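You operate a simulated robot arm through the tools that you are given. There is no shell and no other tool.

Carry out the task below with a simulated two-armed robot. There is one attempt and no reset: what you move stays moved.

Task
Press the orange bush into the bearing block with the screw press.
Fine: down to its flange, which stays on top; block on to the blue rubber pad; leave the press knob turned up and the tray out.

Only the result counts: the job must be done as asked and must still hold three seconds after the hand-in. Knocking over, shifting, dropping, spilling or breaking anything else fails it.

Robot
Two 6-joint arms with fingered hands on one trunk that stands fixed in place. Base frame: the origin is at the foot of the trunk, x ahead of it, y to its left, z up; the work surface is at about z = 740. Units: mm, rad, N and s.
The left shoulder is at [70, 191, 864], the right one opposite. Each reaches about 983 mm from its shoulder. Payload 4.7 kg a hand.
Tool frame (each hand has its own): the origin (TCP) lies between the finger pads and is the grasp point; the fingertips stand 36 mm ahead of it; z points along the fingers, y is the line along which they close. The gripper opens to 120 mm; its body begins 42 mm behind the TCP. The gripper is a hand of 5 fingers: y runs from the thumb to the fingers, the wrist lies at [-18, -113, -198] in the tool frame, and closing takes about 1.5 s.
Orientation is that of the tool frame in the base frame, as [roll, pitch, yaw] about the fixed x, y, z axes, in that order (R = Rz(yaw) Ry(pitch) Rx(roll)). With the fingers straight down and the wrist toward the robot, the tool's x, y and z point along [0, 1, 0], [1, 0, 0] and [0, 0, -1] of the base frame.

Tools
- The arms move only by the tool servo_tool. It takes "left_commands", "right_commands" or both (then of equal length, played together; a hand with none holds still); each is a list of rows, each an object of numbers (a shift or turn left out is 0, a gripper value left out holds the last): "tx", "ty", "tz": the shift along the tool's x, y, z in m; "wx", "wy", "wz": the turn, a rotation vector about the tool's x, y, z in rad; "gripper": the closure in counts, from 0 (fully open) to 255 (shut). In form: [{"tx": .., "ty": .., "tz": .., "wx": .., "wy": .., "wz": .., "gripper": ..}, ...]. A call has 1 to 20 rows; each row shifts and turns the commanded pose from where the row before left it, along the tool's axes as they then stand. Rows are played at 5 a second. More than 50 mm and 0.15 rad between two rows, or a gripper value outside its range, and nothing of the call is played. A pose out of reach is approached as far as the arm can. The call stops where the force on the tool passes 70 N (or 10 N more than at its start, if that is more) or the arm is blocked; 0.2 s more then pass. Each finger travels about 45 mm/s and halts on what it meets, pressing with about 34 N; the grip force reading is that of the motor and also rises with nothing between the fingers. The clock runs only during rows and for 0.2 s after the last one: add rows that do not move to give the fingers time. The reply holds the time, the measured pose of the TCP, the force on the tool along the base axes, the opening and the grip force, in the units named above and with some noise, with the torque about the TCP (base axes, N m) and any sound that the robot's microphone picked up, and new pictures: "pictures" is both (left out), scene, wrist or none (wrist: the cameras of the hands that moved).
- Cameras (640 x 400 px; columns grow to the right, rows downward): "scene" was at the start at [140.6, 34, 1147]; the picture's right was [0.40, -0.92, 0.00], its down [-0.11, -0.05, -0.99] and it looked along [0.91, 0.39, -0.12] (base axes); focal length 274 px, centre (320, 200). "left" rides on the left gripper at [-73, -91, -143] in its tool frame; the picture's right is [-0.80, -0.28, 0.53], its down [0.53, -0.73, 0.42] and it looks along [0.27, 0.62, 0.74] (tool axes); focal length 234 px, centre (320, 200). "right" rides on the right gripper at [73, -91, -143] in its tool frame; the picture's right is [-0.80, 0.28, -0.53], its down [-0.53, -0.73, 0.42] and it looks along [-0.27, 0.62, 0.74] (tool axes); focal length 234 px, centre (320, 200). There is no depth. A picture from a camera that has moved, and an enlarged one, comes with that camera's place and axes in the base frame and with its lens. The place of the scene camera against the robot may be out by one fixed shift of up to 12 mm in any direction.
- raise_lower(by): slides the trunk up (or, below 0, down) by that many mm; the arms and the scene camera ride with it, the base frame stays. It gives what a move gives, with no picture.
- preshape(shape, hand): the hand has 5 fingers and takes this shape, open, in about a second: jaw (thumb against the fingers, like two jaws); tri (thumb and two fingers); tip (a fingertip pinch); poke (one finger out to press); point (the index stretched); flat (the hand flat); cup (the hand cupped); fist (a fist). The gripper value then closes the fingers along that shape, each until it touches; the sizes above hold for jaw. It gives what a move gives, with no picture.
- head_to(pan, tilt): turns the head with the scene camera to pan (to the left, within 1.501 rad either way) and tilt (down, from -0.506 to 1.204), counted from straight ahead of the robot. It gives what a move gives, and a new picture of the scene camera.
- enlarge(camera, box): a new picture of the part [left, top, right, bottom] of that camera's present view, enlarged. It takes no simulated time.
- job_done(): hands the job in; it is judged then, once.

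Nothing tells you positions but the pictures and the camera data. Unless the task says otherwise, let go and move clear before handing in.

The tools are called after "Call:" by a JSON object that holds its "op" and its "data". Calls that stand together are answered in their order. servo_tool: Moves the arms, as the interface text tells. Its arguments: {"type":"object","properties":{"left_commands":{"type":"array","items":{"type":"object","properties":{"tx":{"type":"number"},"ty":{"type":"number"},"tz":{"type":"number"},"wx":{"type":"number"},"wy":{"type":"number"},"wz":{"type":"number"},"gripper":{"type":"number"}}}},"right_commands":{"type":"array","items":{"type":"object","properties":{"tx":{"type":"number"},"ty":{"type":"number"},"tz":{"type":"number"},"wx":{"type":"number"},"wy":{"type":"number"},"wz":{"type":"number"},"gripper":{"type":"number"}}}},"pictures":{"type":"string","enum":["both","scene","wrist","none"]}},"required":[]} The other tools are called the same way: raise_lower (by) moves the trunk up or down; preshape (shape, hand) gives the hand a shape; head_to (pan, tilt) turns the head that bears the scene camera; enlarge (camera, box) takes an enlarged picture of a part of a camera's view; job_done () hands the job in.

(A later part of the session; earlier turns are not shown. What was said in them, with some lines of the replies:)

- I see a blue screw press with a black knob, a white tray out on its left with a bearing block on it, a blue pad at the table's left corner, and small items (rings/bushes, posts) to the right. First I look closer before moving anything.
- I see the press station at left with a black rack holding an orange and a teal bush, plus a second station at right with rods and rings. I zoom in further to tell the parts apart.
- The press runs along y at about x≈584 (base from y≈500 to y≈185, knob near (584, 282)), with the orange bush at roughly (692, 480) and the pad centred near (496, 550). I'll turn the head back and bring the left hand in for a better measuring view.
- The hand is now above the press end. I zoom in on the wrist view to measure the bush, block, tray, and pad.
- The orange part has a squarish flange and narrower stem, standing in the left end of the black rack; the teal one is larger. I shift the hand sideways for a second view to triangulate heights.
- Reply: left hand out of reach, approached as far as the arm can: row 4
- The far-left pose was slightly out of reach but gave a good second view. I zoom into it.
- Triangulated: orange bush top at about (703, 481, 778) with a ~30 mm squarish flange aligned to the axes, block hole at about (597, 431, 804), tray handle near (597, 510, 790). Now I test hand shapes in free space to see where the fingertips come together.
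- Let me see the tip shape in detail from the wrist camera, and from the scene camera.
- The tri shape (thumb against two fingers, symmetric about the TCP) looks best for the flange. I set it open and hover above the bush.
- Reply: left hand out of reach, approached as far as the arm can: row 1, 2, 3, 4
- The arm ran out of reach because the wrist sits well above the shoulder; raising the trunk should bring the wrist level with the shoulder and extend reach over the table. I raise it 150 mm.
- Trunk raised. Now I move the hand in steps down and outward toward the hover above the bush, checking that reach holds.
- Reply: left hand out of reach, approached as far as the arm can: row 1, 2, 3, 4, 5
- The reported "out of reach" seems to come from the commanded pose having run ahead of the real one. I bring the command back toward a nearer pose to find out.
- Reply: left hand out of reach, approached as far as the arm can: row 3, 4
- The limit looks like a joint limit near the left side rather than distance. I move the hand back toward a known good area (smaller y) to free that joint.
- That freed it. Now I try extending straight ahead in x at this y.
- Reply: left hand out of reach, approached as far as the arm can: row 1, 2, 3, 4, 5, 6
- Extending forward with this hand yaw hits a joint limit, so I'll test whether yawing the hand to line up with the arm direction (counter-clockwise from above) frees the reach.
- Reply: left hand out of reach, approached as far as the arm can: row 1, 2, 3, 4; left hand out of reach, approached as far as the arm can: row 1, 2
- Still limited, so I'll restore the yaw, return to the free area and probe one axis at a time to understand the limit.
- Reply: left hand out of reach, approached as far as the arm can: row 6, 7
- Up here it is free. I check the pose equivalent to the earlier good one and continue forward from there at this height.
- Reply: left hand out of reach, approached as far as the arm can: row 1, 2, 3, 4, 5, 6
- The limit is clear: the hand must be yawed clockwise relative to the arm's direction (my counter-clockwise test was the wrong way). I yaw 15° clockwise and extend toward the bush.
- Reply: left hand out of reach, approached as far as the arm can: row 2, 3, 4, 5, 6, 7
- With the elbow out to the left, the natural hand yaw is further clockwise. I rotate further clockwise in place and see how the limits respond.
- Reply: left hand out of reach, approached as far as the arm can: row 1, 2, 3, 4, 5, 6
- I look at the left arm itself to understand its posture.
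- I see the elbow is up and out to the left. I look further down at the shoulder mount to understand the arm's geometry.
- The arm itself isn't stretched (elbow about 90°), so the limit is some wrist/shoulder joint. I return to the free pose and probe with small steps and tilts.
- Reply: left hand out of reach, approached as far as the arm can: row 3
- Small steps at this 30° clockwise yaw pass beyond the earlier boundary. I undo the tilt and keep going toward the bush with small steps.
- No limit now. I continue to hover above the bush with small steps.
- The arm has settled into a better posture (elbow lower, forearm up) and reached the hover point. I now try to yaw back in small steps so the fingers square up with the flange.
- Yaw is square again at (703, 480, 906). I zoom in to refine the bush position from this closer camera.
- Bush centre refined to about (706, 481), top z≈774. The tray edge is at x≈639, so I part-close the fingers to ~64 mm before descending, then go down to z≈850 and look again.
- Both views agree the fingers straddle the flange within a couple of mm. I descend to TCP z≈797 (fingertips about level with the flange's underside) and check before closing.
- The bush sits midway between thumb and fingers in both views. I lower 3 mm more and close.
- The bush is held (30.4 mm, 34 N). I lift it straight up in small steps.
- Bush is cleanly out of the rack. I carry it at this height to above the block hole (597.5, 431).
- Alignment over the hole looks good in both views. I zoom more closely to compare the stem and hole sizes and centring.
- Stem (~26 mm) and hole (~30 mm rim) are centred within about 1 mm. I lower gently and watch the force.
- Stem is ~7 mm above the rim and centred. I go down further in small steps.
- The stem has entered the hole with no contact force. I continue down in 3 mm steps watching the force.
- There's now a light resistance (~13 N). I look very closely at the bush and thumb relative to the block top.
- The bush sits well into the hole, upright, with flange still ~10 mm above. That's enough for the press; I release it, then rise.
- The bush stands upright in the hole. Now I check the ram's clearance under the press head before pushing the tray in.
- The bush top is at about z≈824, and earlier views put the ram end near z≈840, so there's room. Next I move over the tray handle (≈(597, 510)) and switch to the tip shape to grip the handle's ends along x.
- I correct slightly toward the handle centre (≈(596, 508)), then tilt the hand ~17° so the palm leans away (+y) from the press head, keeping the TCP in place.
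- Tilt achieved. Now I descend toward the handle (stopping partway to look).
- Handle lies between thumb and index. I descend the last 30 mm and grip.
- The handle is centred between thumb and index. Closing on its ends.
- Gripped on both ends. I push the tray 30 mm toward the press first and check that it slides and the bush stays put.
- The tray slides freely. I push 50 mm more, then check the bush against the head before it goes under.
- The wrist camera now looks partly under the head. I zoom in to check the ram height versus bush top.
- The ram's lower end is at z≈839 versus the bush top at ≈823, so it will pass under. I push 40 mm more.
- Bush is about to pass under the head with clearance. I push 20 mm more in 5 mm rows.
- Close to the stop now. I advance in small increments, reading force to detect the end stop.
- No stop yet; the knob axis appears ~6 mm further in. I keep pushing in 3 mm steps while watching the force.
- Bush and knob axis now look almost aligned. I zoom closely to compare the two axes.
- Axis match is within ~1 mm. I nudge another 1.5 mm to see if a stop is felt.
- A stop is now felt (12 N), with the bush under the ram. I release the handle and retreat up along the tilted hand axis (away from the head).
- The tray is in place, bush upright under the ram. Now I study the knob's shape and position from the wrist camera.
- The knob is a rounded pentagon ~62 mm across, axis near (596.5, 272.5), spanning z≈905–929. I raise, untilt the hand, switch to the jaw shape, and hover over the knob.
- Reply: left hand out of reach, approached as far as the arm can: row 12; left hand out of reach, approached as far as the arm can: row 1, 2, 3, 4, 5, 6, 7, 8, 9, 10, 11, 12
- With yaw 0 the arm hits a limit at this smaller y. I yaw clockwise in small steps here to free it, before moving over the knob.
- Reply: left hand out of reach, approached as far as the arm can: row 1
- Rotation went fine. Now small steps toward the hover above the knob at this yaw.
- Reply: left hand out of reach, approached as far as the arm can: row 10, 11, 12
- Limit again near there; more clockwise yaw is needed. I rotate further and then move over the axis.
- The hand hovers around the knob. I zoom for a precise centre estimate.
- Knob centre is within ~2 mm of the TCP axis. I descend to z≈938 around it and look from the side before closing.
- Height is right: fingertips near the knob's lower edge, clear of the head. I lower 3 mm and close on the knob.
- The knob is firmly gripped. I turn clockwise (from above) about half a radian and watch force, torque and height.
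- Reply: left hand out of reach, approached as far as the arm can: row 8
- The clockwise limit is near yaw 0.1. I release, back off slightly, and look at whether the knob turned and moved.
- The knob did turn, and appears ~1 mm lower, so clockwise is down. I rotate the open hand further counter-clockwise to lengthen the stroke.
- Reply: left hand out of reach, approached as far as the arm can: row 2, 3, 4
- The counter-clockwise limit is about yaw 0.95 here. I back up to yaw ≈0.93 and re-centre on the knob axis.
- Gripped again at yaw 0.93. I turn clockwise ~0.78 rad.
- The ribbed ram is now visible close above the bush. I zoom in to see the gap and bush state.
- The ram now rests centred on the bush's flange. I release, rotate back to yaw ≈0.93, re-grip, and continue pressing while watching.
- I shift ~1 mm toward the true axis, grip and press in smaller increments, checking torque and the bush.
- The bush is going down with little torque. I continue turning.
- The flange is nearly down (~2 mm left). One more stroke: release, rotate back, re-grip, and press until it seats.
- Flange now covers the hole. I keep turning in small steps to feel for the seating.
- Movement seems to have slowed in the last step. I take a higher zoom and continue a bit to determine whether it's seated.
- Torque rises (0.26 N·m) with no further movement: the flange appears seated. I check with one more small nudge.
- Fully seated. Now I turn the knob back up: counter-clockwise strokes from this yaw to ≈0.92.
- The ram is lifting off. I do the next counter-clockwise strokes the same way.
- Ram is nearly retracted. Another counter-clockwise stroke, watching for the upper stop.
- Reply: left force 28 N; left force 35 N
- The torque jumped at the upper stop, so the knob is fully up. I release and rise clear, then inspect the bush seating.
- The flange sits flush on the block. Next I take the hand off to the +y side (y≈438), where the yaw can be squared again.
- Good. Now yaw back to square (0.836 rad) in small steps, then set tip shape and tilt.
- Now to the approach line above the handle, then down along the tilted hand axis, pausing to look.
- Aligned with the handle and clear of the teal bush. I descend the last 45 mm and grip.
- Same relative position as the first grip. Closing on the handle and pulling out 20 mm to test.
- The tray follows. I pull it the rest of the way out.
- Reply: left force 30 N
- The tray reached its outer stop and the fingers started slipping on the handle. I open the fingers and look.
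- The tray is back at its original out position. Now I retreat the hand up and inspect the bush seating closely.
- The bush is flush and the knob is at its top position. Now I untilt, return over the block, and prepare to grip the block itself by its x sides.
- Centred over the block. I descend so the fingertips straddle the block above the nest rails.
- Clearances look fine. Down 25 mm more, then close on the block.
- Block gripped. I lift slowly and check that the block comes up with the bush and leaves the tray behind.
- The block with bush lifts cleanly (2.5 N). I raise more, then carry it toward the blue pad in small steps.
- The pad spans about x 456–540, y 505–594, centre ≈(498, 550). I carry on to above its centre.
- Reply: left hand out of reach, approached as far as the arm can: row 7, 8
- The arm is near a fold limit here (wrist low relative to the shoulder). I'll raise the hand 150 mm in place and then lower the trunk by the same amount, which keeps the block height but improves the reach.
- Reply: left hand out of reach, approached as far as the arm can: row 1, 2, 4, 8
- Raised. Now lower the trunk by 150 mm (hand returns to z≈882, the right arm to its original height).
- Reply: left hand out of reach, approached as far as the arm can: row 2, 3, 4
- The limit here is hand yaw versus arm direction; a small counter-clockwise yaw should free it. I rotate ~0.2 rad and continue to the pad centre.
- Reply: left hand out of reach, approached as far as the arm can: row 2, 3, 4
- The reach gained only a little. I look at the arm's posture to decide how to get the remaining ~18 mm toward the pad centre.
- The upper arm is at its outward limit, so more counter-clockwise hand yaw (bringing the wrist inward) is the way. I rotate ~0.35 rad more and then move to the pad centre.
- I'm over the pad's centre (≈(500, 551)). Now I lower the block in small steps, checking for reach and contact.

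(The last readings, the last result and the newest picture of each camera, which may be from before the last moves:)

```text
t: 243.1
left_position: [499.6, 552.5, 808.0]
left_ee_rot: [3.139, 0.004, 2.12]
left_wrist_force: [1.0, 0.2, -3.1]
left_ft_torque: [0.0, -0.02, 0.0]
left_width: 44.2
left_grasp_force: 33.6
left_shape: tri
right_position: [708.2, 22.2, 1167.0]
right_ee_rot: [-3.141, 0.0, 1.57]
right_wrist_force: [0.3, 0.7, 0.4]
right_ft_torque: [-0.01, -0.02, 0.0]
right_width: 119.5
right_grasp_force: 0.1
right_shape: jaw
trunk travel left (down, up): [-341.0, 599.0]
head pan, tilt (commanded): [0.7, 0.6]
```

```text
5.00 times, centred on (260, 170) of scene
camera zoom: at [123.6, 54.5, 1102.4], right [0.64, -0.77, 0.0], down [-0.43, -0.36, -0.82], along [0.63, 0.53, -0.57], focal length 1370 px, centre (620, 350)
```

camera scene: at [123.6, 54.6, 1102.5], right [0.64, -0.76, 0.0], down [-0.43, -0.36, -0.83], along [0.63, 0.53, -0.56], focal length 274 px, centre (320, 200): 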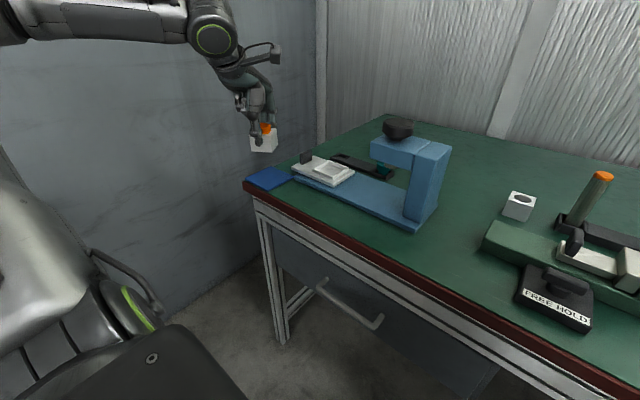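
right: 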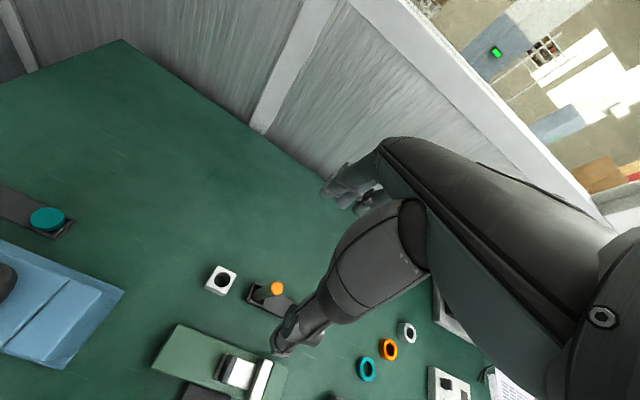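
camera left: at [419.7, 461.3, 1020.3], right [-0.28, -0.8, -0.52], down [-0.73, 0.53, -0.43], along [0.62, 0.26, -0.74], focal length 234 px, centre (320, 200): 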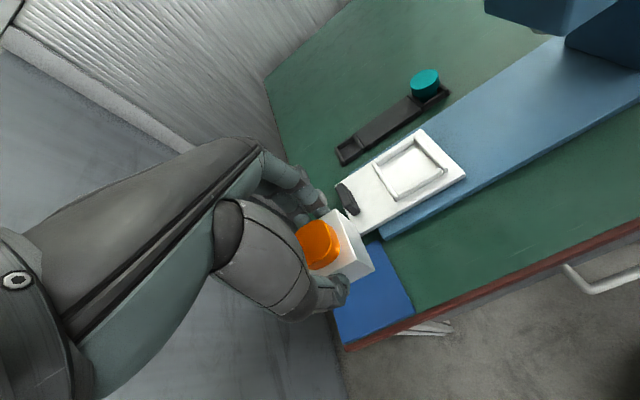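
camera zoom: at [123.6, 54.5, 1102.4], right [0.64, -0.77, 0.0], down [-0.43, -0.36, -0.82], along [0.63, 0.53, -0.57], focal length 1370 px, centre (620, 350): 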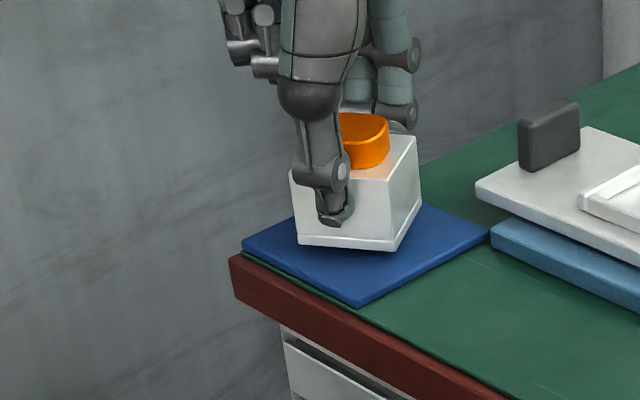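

Nearly down. I lower in 2 mm steps until contact.

Call:
{"op": "servo_tool", "data": {"left_commands": [{"tz": 0.002}, {"tz": 0.002}, {"tz": 0.002}, {"tz": 0.002}, {}], "pictures": "none"}}

Call:
{"op": "servo_tool", "data": {"left_commands": [{"tz": 0.0015}, {"tz": 0.0015}, {}], "pictures": "none"}}

Call:
{"op": "enlarge", "data": {"camera": "scene", "box": [230, 140, 290, 200]}}

```text
t: 244.3
left_position: [499.9, 549.7, 800.0]
left_ee_rot: [3.138, 0.004, 2.12]
left_wrist_force: [1.2, 2.0, 7.2]
left_ft_torque: [0.07, -0.08, 0.03]
left_width: 44.0
left_grasp_force: 34.1
left_shape: tri
right_position: [707.9, 21.5, 1169.9]
right_ee_rot: [-3.141, -0.001, 1.571]
right_wrist_force: [-0.9, -0.2, -0.6]
right_ft_torque: [0.0, 0.0, -0.01]
right_width: 119.6
right_grasp_force: 0.1
right_shape: jaw
trunk travel left (down, up): [-341.0, 599.0]
head pan, tilt (commanded): [0.7, 0.6]
```

```text
t: 245.1
left_position: [500.4, 550.2, 797.8]
left_ee_rot: [3.132, 0.003, 2.121]
left_wrist_force: [2.7, 4.7, 25.6]
left_ft_torque: [0.12, -0.18, 0.08]
left_width: 45.6
left_grasp_force: 33.6
left_shape: tri
right_position: [705.7, 20.5, 1169.4]
right_ee_rot: [3.141, -0.002, 1.572]
right_wrist_force: [0.0, 0.0, 0.2]
right_ft_torque: [0.02, -0.01, -0.02]
right_width: 119.4
right_grasp_force: 0.0
right_shape: jaw
trunk travel left (down, up): [-341.0, 599.0]
head pan, tilt (commanded): [0.7, 0.6]
```

```text
6.67 times, centred on (260, 170) of scene
camera zoom: at [121.9, 52.6, 1103.0], right [0.64, -0.77, 0.0], down [-0.43, -0.36, -0.83], along [0.63, 0.53, -0.56], focal length 1827 px, centre (720, 400)
```

zoom: 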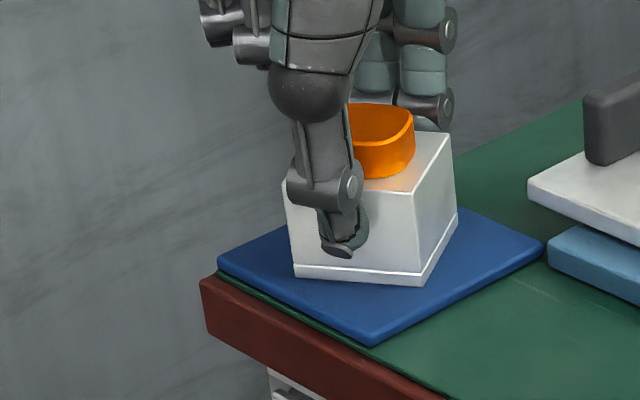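

The block is firmly on the pad (contact force 26 N). I relieve a little, then open the fingers.

Call:
{"op": "servo_tool", "data": {"left_commands": [{"tz": -0.0012}, {}, {"gripper": 155}, {}, {"gripper": 130}, {}, {"gripper": 90}, {}, {"gripper": 60}, {}, {}], "pictures": "none"}}

Call:
{"op": "enlarge", "data": {"camera": "scene", "box": [225, 130, 295, 200]}}

Call:
{"op": "enlarge", "data": {"camera": "left", "box": [240, 200, 440, 360]}}

```text
t: 247.5
left_position: [500.9, 551.5, 796.4]
left_ee_rot: [3.138, 0.002, 2.121]
left_wrist_force: [-0.2, 0.3, -0.4]
left_ft_torque: [0.01, 0.02, 0.01]
left_width: 91.4
left_grasp_force: 0.0
left_shape: tri
right_position: [708.1, 21.4, 1168.9]
right_ee_rot: [-3.14, -0.001, 1.572]
right_wrist_force: [-0.2, -0.1, -0.1]
right_ft_torque: [-0.01, 0.0, -0.01]
right_width: 119.5
right_grasp_force: 0.1
right_shape: jaw
trunk travel left (down, up): [-341.0, 599.0]
head pan, tilt (commanded): [0.7, 0.6]
```

```text
5.71 times, centred on (260, 165) of scene
camera zoom: at [123.5, 54.3, 1102.4], right [0.64, -0.77, 0.0], down [-0.43, -0.36, -0.82], along [0.63, 0.53, -0.57], focal length 1566 px, centre (663, 400)
```

zoom: 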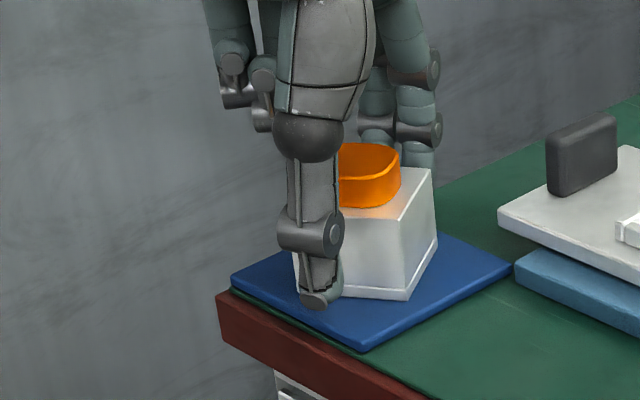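

```text
2.50 times, centred on (340, 280) of left
camera zoom: at [459.7, 442.4, 940.7], right [0.18, -0.83, -0.52], down [-0.9, 0.07, -0.43], along [0.39, 0.55, -0.74], focal length 585 px, centre (270, 0)
```

zoom: 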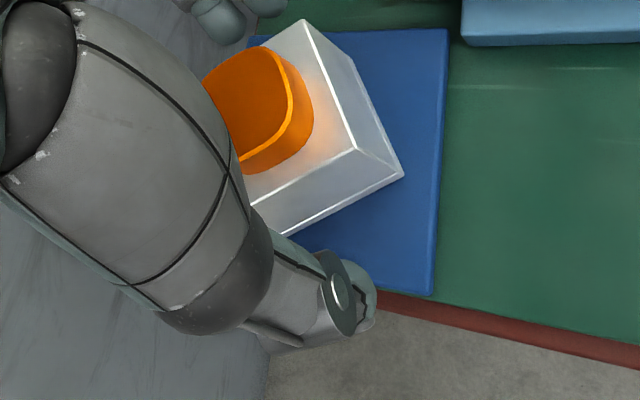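

Released. I rise straight up carefully.

Call:
{"op": "servo_tool", "data": {"left_commands": [{"tz": -0.006}, {"tz": -0.006}, {"tz": -0.006}, {"tz": -0.006}, {"tz": -0.006}, {}], "pictures": "none"}}

Call:
{"op": "servo_tool", "data": {"left_commands": [{"tz": -0.008}, {"tz": -0.008}, {"tz": -0.008}, {"tz": -0.008}, {"tz": -0.008}, {"tz": -0.008}, {"tz": -0.008}, {"tz": -0.008}, {"tz": -0.008}, {"tz": -0.008}, {}], "pictures": "both"}}

```text
t: 248.9
left_position: [499.9, 552.0, 827.7]
left_ee_rot: [3.138, 0.003, 2.121]
left_wrist_force: [0.0, 0.0, 0.0]
left_ft_torque: [-0.03, 0.02, 0.02]
left_width: 91.5
left_grasp_force: 0.1
left_shape: tri
right_position: [709.7, 21.4, 1168.3]
right_ee_rot: [-3.14, 0.0, 1.573]
right_wrist_force: [0.4, -0.4, 0.2]
right_ft_torque: [-0.01, -0.01, 0.02]
right_width: 119.6
right_grasp_force: 0.0
right_shape: jaw
trunk travel left (down, up): [-341.0, 599.0]
head pan, tilt (commanded): [0.7, 0.6]
```

```text
t: 251.3
left_position: [499.8, 551.4, 907.2]
left_ee_rot: [3.141, 0.004, 2.12]
left_wrist_force: [0.1, -0.4, -1.3]
left_ft_torque: [-0.01, 0.0, -0.02]
left_width: 91.4
left_grasp_force: 0.0
left_shape: tri
right_position: [708.8, 21.2, 1167.6]
right_ee_rot: [-3.138, 0.001, 1.569]
right_wrist_force: [-0.9, -0.3, -0.2]
right_ft_torque: [-0.01, 0.03, 0.01]
right_width: 119.6
right_grasp_force: 0.0
right_shape: jaw
trunk travel left (down, up): [-341.0, 599.0]
head pan, tilt (commanded): [0.7, 0.6]
camera scene: at [123.5, 54.4, 1102.4], right [0.64, -0.77, 0.0], down [-0.43, -0.36, -0.82], along [0.63, 0.53, -0.57], focal length 274 px, centre (320, 200)
camera left: at [459.1, 442.7, 1050.4], right [0.18, -0.83, -0.52], down [-0.9, 0.07, -0.43], along [0.39, 0.55, -0.74], focal length 234 px, centre (320, 200)
```

scene: 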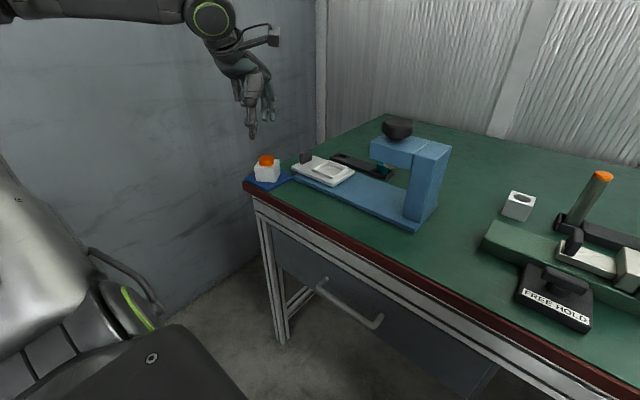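
left: 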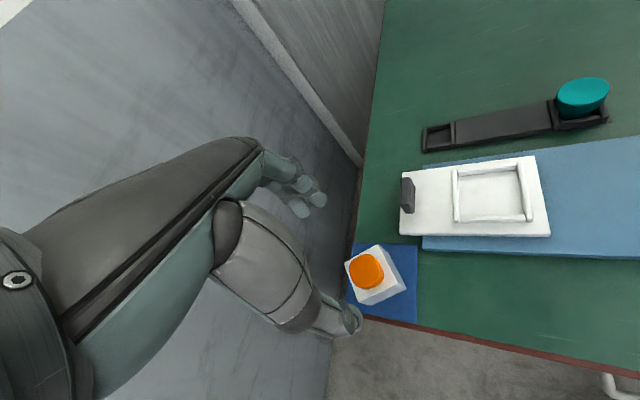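

The block stands on the pad. I inspect everything closely: block on pad, flange seating, tray, press knob/ram, and the other items.

Call:
{"op": "enlarge", "data": {"camera": "scene", "box": [240, 145, 300, 195]}}

Call:
{"op": "enlarge", "data": {"camera": "left", "box": [330, 230, 430, 330]}}

Call:
{"op": "enlarge", "data": {"camera": "scene", "box": [280, 110, 460, 240]}}

```text
8.00 times, centred on (270, 170) of scene
camera zoom: at [123.5, 54.4, 1102.4], right [0.64, -0.77, 0.0], down [-0.43, -0.36, -0.82], along [0.63, 0.53, -0.57], focal length 2192 px, centre (720, 440)
```

zoom: 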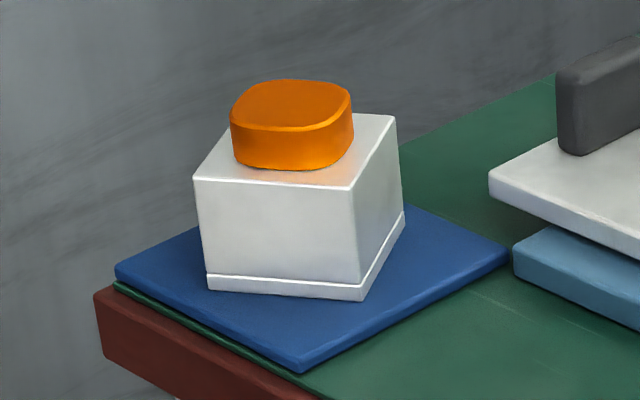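

```text
4.00 times, centred on (380, 280) of left
camera zoom: at [459.1, 442.7, 1050.4], right [0.18, -0.83, -0.52], down [-0.9, 0.07, -0.43], along [0.39, 0.55, -0.74], focal length 937 px, centre (80, -120)
```

zoom: 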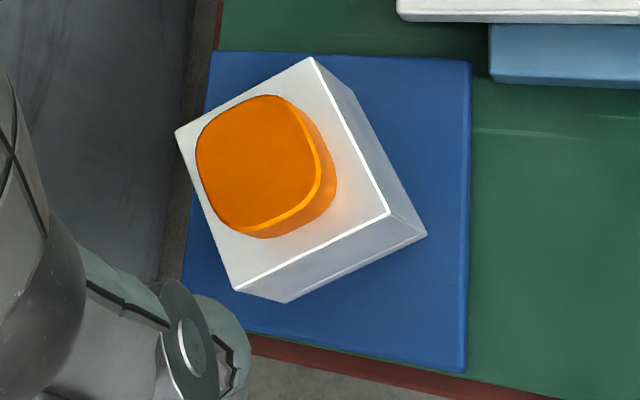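

```text
3.08 times, centred on (370, 175) of scene
camera zoom: at [123.5, 54.4, 1102.4], right [0.64, -0.77, 0.0], down [-0.43, -0.36, -0.82], along [0.63, 0.53, -0.57], focal length 843 px, centre (166, 277)
```

zoom: 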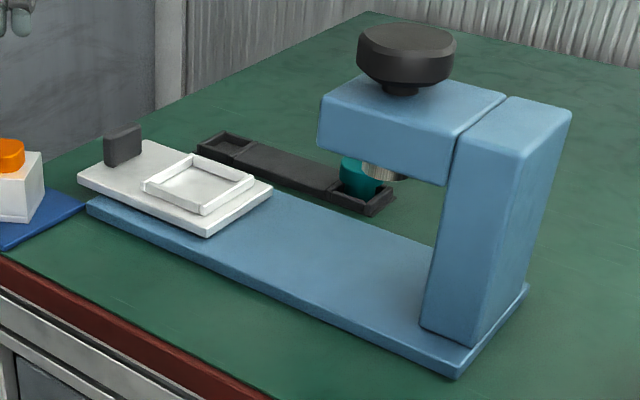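

Call:
{"op": "enlarge", "data": {"camera": "scene", "box": [256, 152, 280, 174]}}

```text
16.00 times, centred on (268, 163) of scene
camera zoom: at [123.5, 54.4, 1102.4], right [0.64, -0.77, 0.0], down [-0.43, -0.36, -0.82], along [0.63, 0.53, -0.57], focal length 4385 px, centre (1152, 792)
```

zoom: 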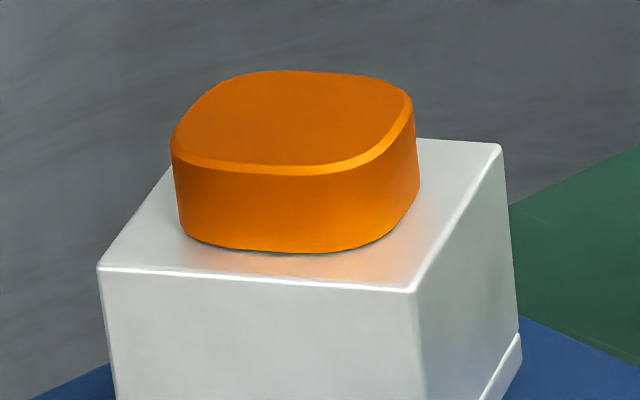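

Everything looks right. For certainty on the seating, I raise the left hand well clear and then lower the trunk a bit for a flatter view of the flange.

Call:
{"op": "servo_tool", "data": {"left_commands": [{"tz": -0.012}, {"tz": -0.012}, {"tz": -0.012}, {"tz": -0.012}, {"tz": -0.012}, {"tz": -0.012}, {"tz": -0.012}, {"tz": -0.012}, {"tz": -0.012}, {"tz": -0.012}, {"tz": -0.012}, {"tz": -0.012}, {"tz": -0.012}, {"tz": -0.012}, {"tz": -0.012}, {"tz": -0.012}, {"tz": -0.012}, {}], "pictures": "scene"}}

```text
t: 255.1
left_position: [492.6, 555.1, 1106.1]
left_ee_rot: [3.137, 0.004, 2.118]
left_wrist_force: [0.6, 0.6, 0.9]
left_ft_torque: [-0.01, -0.04, 0.04]
left_width: 91.3
left_grasp_force: 0.1
left_shape: tri
left hand out of reach, approached as far as the arm can: row 17
right_position: [708.6, 21.4, 1168.9]
right_ee_rot: [-3.14, 0.0, 1.571]
right_wrist_force: [0.2, 0.2, 0.1]
right_ft_torque: [0.0, 0.0, -0.02]
right_width: 119.4
right_grasp_force: 0.0
right_shape: jaw
trunk travel left (down, up): [-341.0, 599.0]
head pan, tilt (commanded): [0.7, 0.6]
camera scene: at [123.6, 54.3, 1102.4], right [0.64, -0.77, 0.0], down [-0.43, -0.36, -0.82], along [0.63, 0.53, -0.57], focal length 274 px, centre (320, 200)
```

scene: 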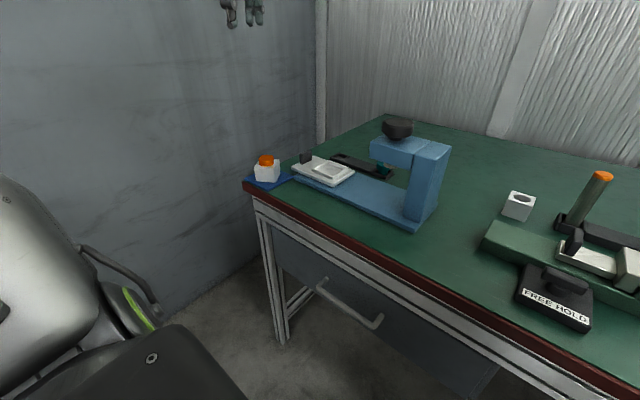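

Call:
{"op": "raise_lower", "data": {"by": -110}}

Call:
{"op": "head_to", "data": {"pan": 0.8, "tilt": 0.4}}

```text
t: 256.5
left_position: [493.0, 555.8, 996.0]
left_ee_rot: [3.137, 0.005, 2.119]
left_wrist_force: [-0.4, -0.7, 0.4]
left_ft_torque: [-0.02, -0.03, 0.03]
left_width: 91.5
left_grasp_force: 0.0
left_shape: tri
right_position: [707.4, 21.1, 1059.5]
right_ee_rot: [-3.141, 0.001, 1.571]
right_wrist_force: [-0.8, 0.5, 0.4]
right_ft_torque: [0.01, -0.02, 0.01]
right_width: 119.8
right_grasp_force: 0.0
right_shape: jaw
trunk travel left (down, up): [-231.0, 709.0]
head pan, tilt (commanded): [0.7, 0.6]
```

```text
t: 257.2
left_position: [491.9, 556.3, 995.9]
left_ee_rot: [3.14, 0.004, 2.118]
left_wrist_force: [0.9, -0.8, -0.4]
left_ft_torque: [-0.01, -0.01, 0.0]
left_width: 91.3
left_grasp_force: 0.0
left_shape: tri
right_position: [707.3, 22.1, 1057.7]
right_ee_rot: [-3.141, 0.001, 1.57]
right_wrist_force: [0.7, 0.1, 1.0]
right_ft_torque: [-0.01, -0.02, -0.02]
right_width: 119.7
right_grasp_force: 0.1
right_shape: jaw
trunk travel left (down, up): [-231.0, 709.0]
head pan, tilt (commanded): [0.799, 0.4]
camera scene: at [120.4, 63.7, 1010.6], right [0.72, -0.7, 0.0], down [-0.27, -0.28, -0.92], along [0.64, 0.66, -0.39], focal length 274 px, centre (320, 200)
```

scene: 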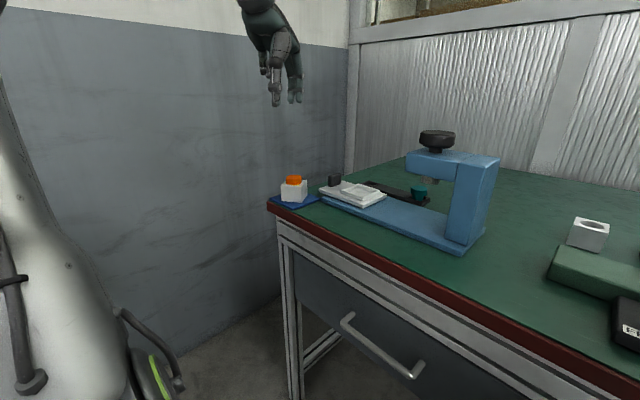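

Call:
{"op": "enlarge", "data": {"camera": "scene", "box": [280, 170, 308, 208]}}

Call:
{"op": "enlarge", "data": {"camera": "scene", "box": [400, 120, 500, 220]}}

Call:
{"op": "enlarge", "data": {"camera": "scene", "box": [286, 175, 302, 187]}}

```text
10.53 times, centred on (294, 189) of scene
camera zoom: at [120.4, 63.7, 1010.6], right [0.72, -0.7, 0.0], down [-0.27, -0.28, -0.92], along [0.64, 0.66, -0.39], focal length 2885 px, centre (594, 316)
```

zoom: 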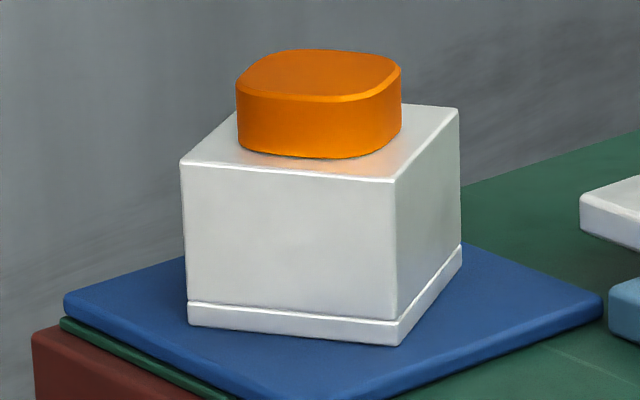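

```text
4.00 times, centred on (450, 170) of scene
camera zoom: at [120.4, 63.7, 1010.6], right [0.72, -0.7, 0.0], down [-0.27, -0.28, -0.92], along [0.64, 0.66, -0.39], focal length 1096 px, centre (-200, 320)
```

zoom: 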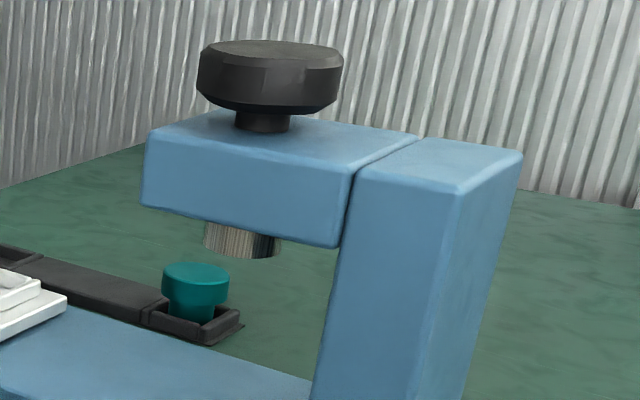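

```text
16.00 times, centred on (294, 181) of scene
camera zoom: at [120.4, 63.7, 1010.6], right [0.72, -0.7, 0.0], down [-0.27, -0.28, -0.92], along [0.64, 0.66, -0.39], focal length 4385 px, centre (736, 504)
```

zoom: 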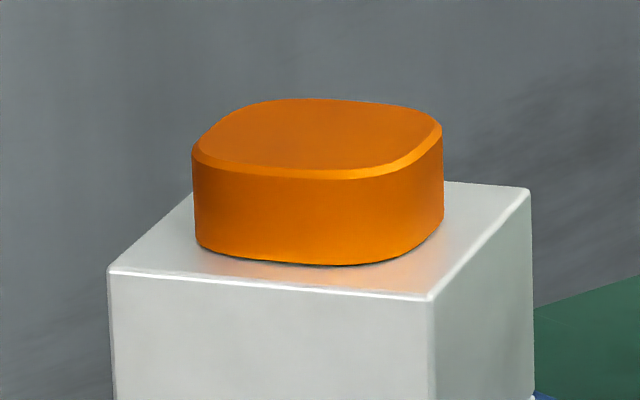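

The flange sits flush on the block with no gap. The block is fully on the blue pad, the tray is out, and the knob and ram are turned up. The teal bush and the other items are untouched, and both hands are empty and clear. Handing in.

Call:
{"op": "job_done", "data": {}}

```text
The job is handed in.
```

The orange bush is pressed into the bearing block down to its flange. The flange stays on top, and I could see no gap under it in a close, low-angle view. I've handed the job in; no pass or fail result came back.

- **Block:** it stands fully on the blue pad. It is turned about 30° from the pad's edges, because the arm could not reach the pad's centre with the hand square.
- **Press:** the knob is turned up to its upper stop and the ram is retracted.
- **Tray:** it is pulled out to where it was at the start.
- **Other items:** the teal bush and its rack look undisturbed, and I did not touch the second station on the right. Both hands are empty and clear.
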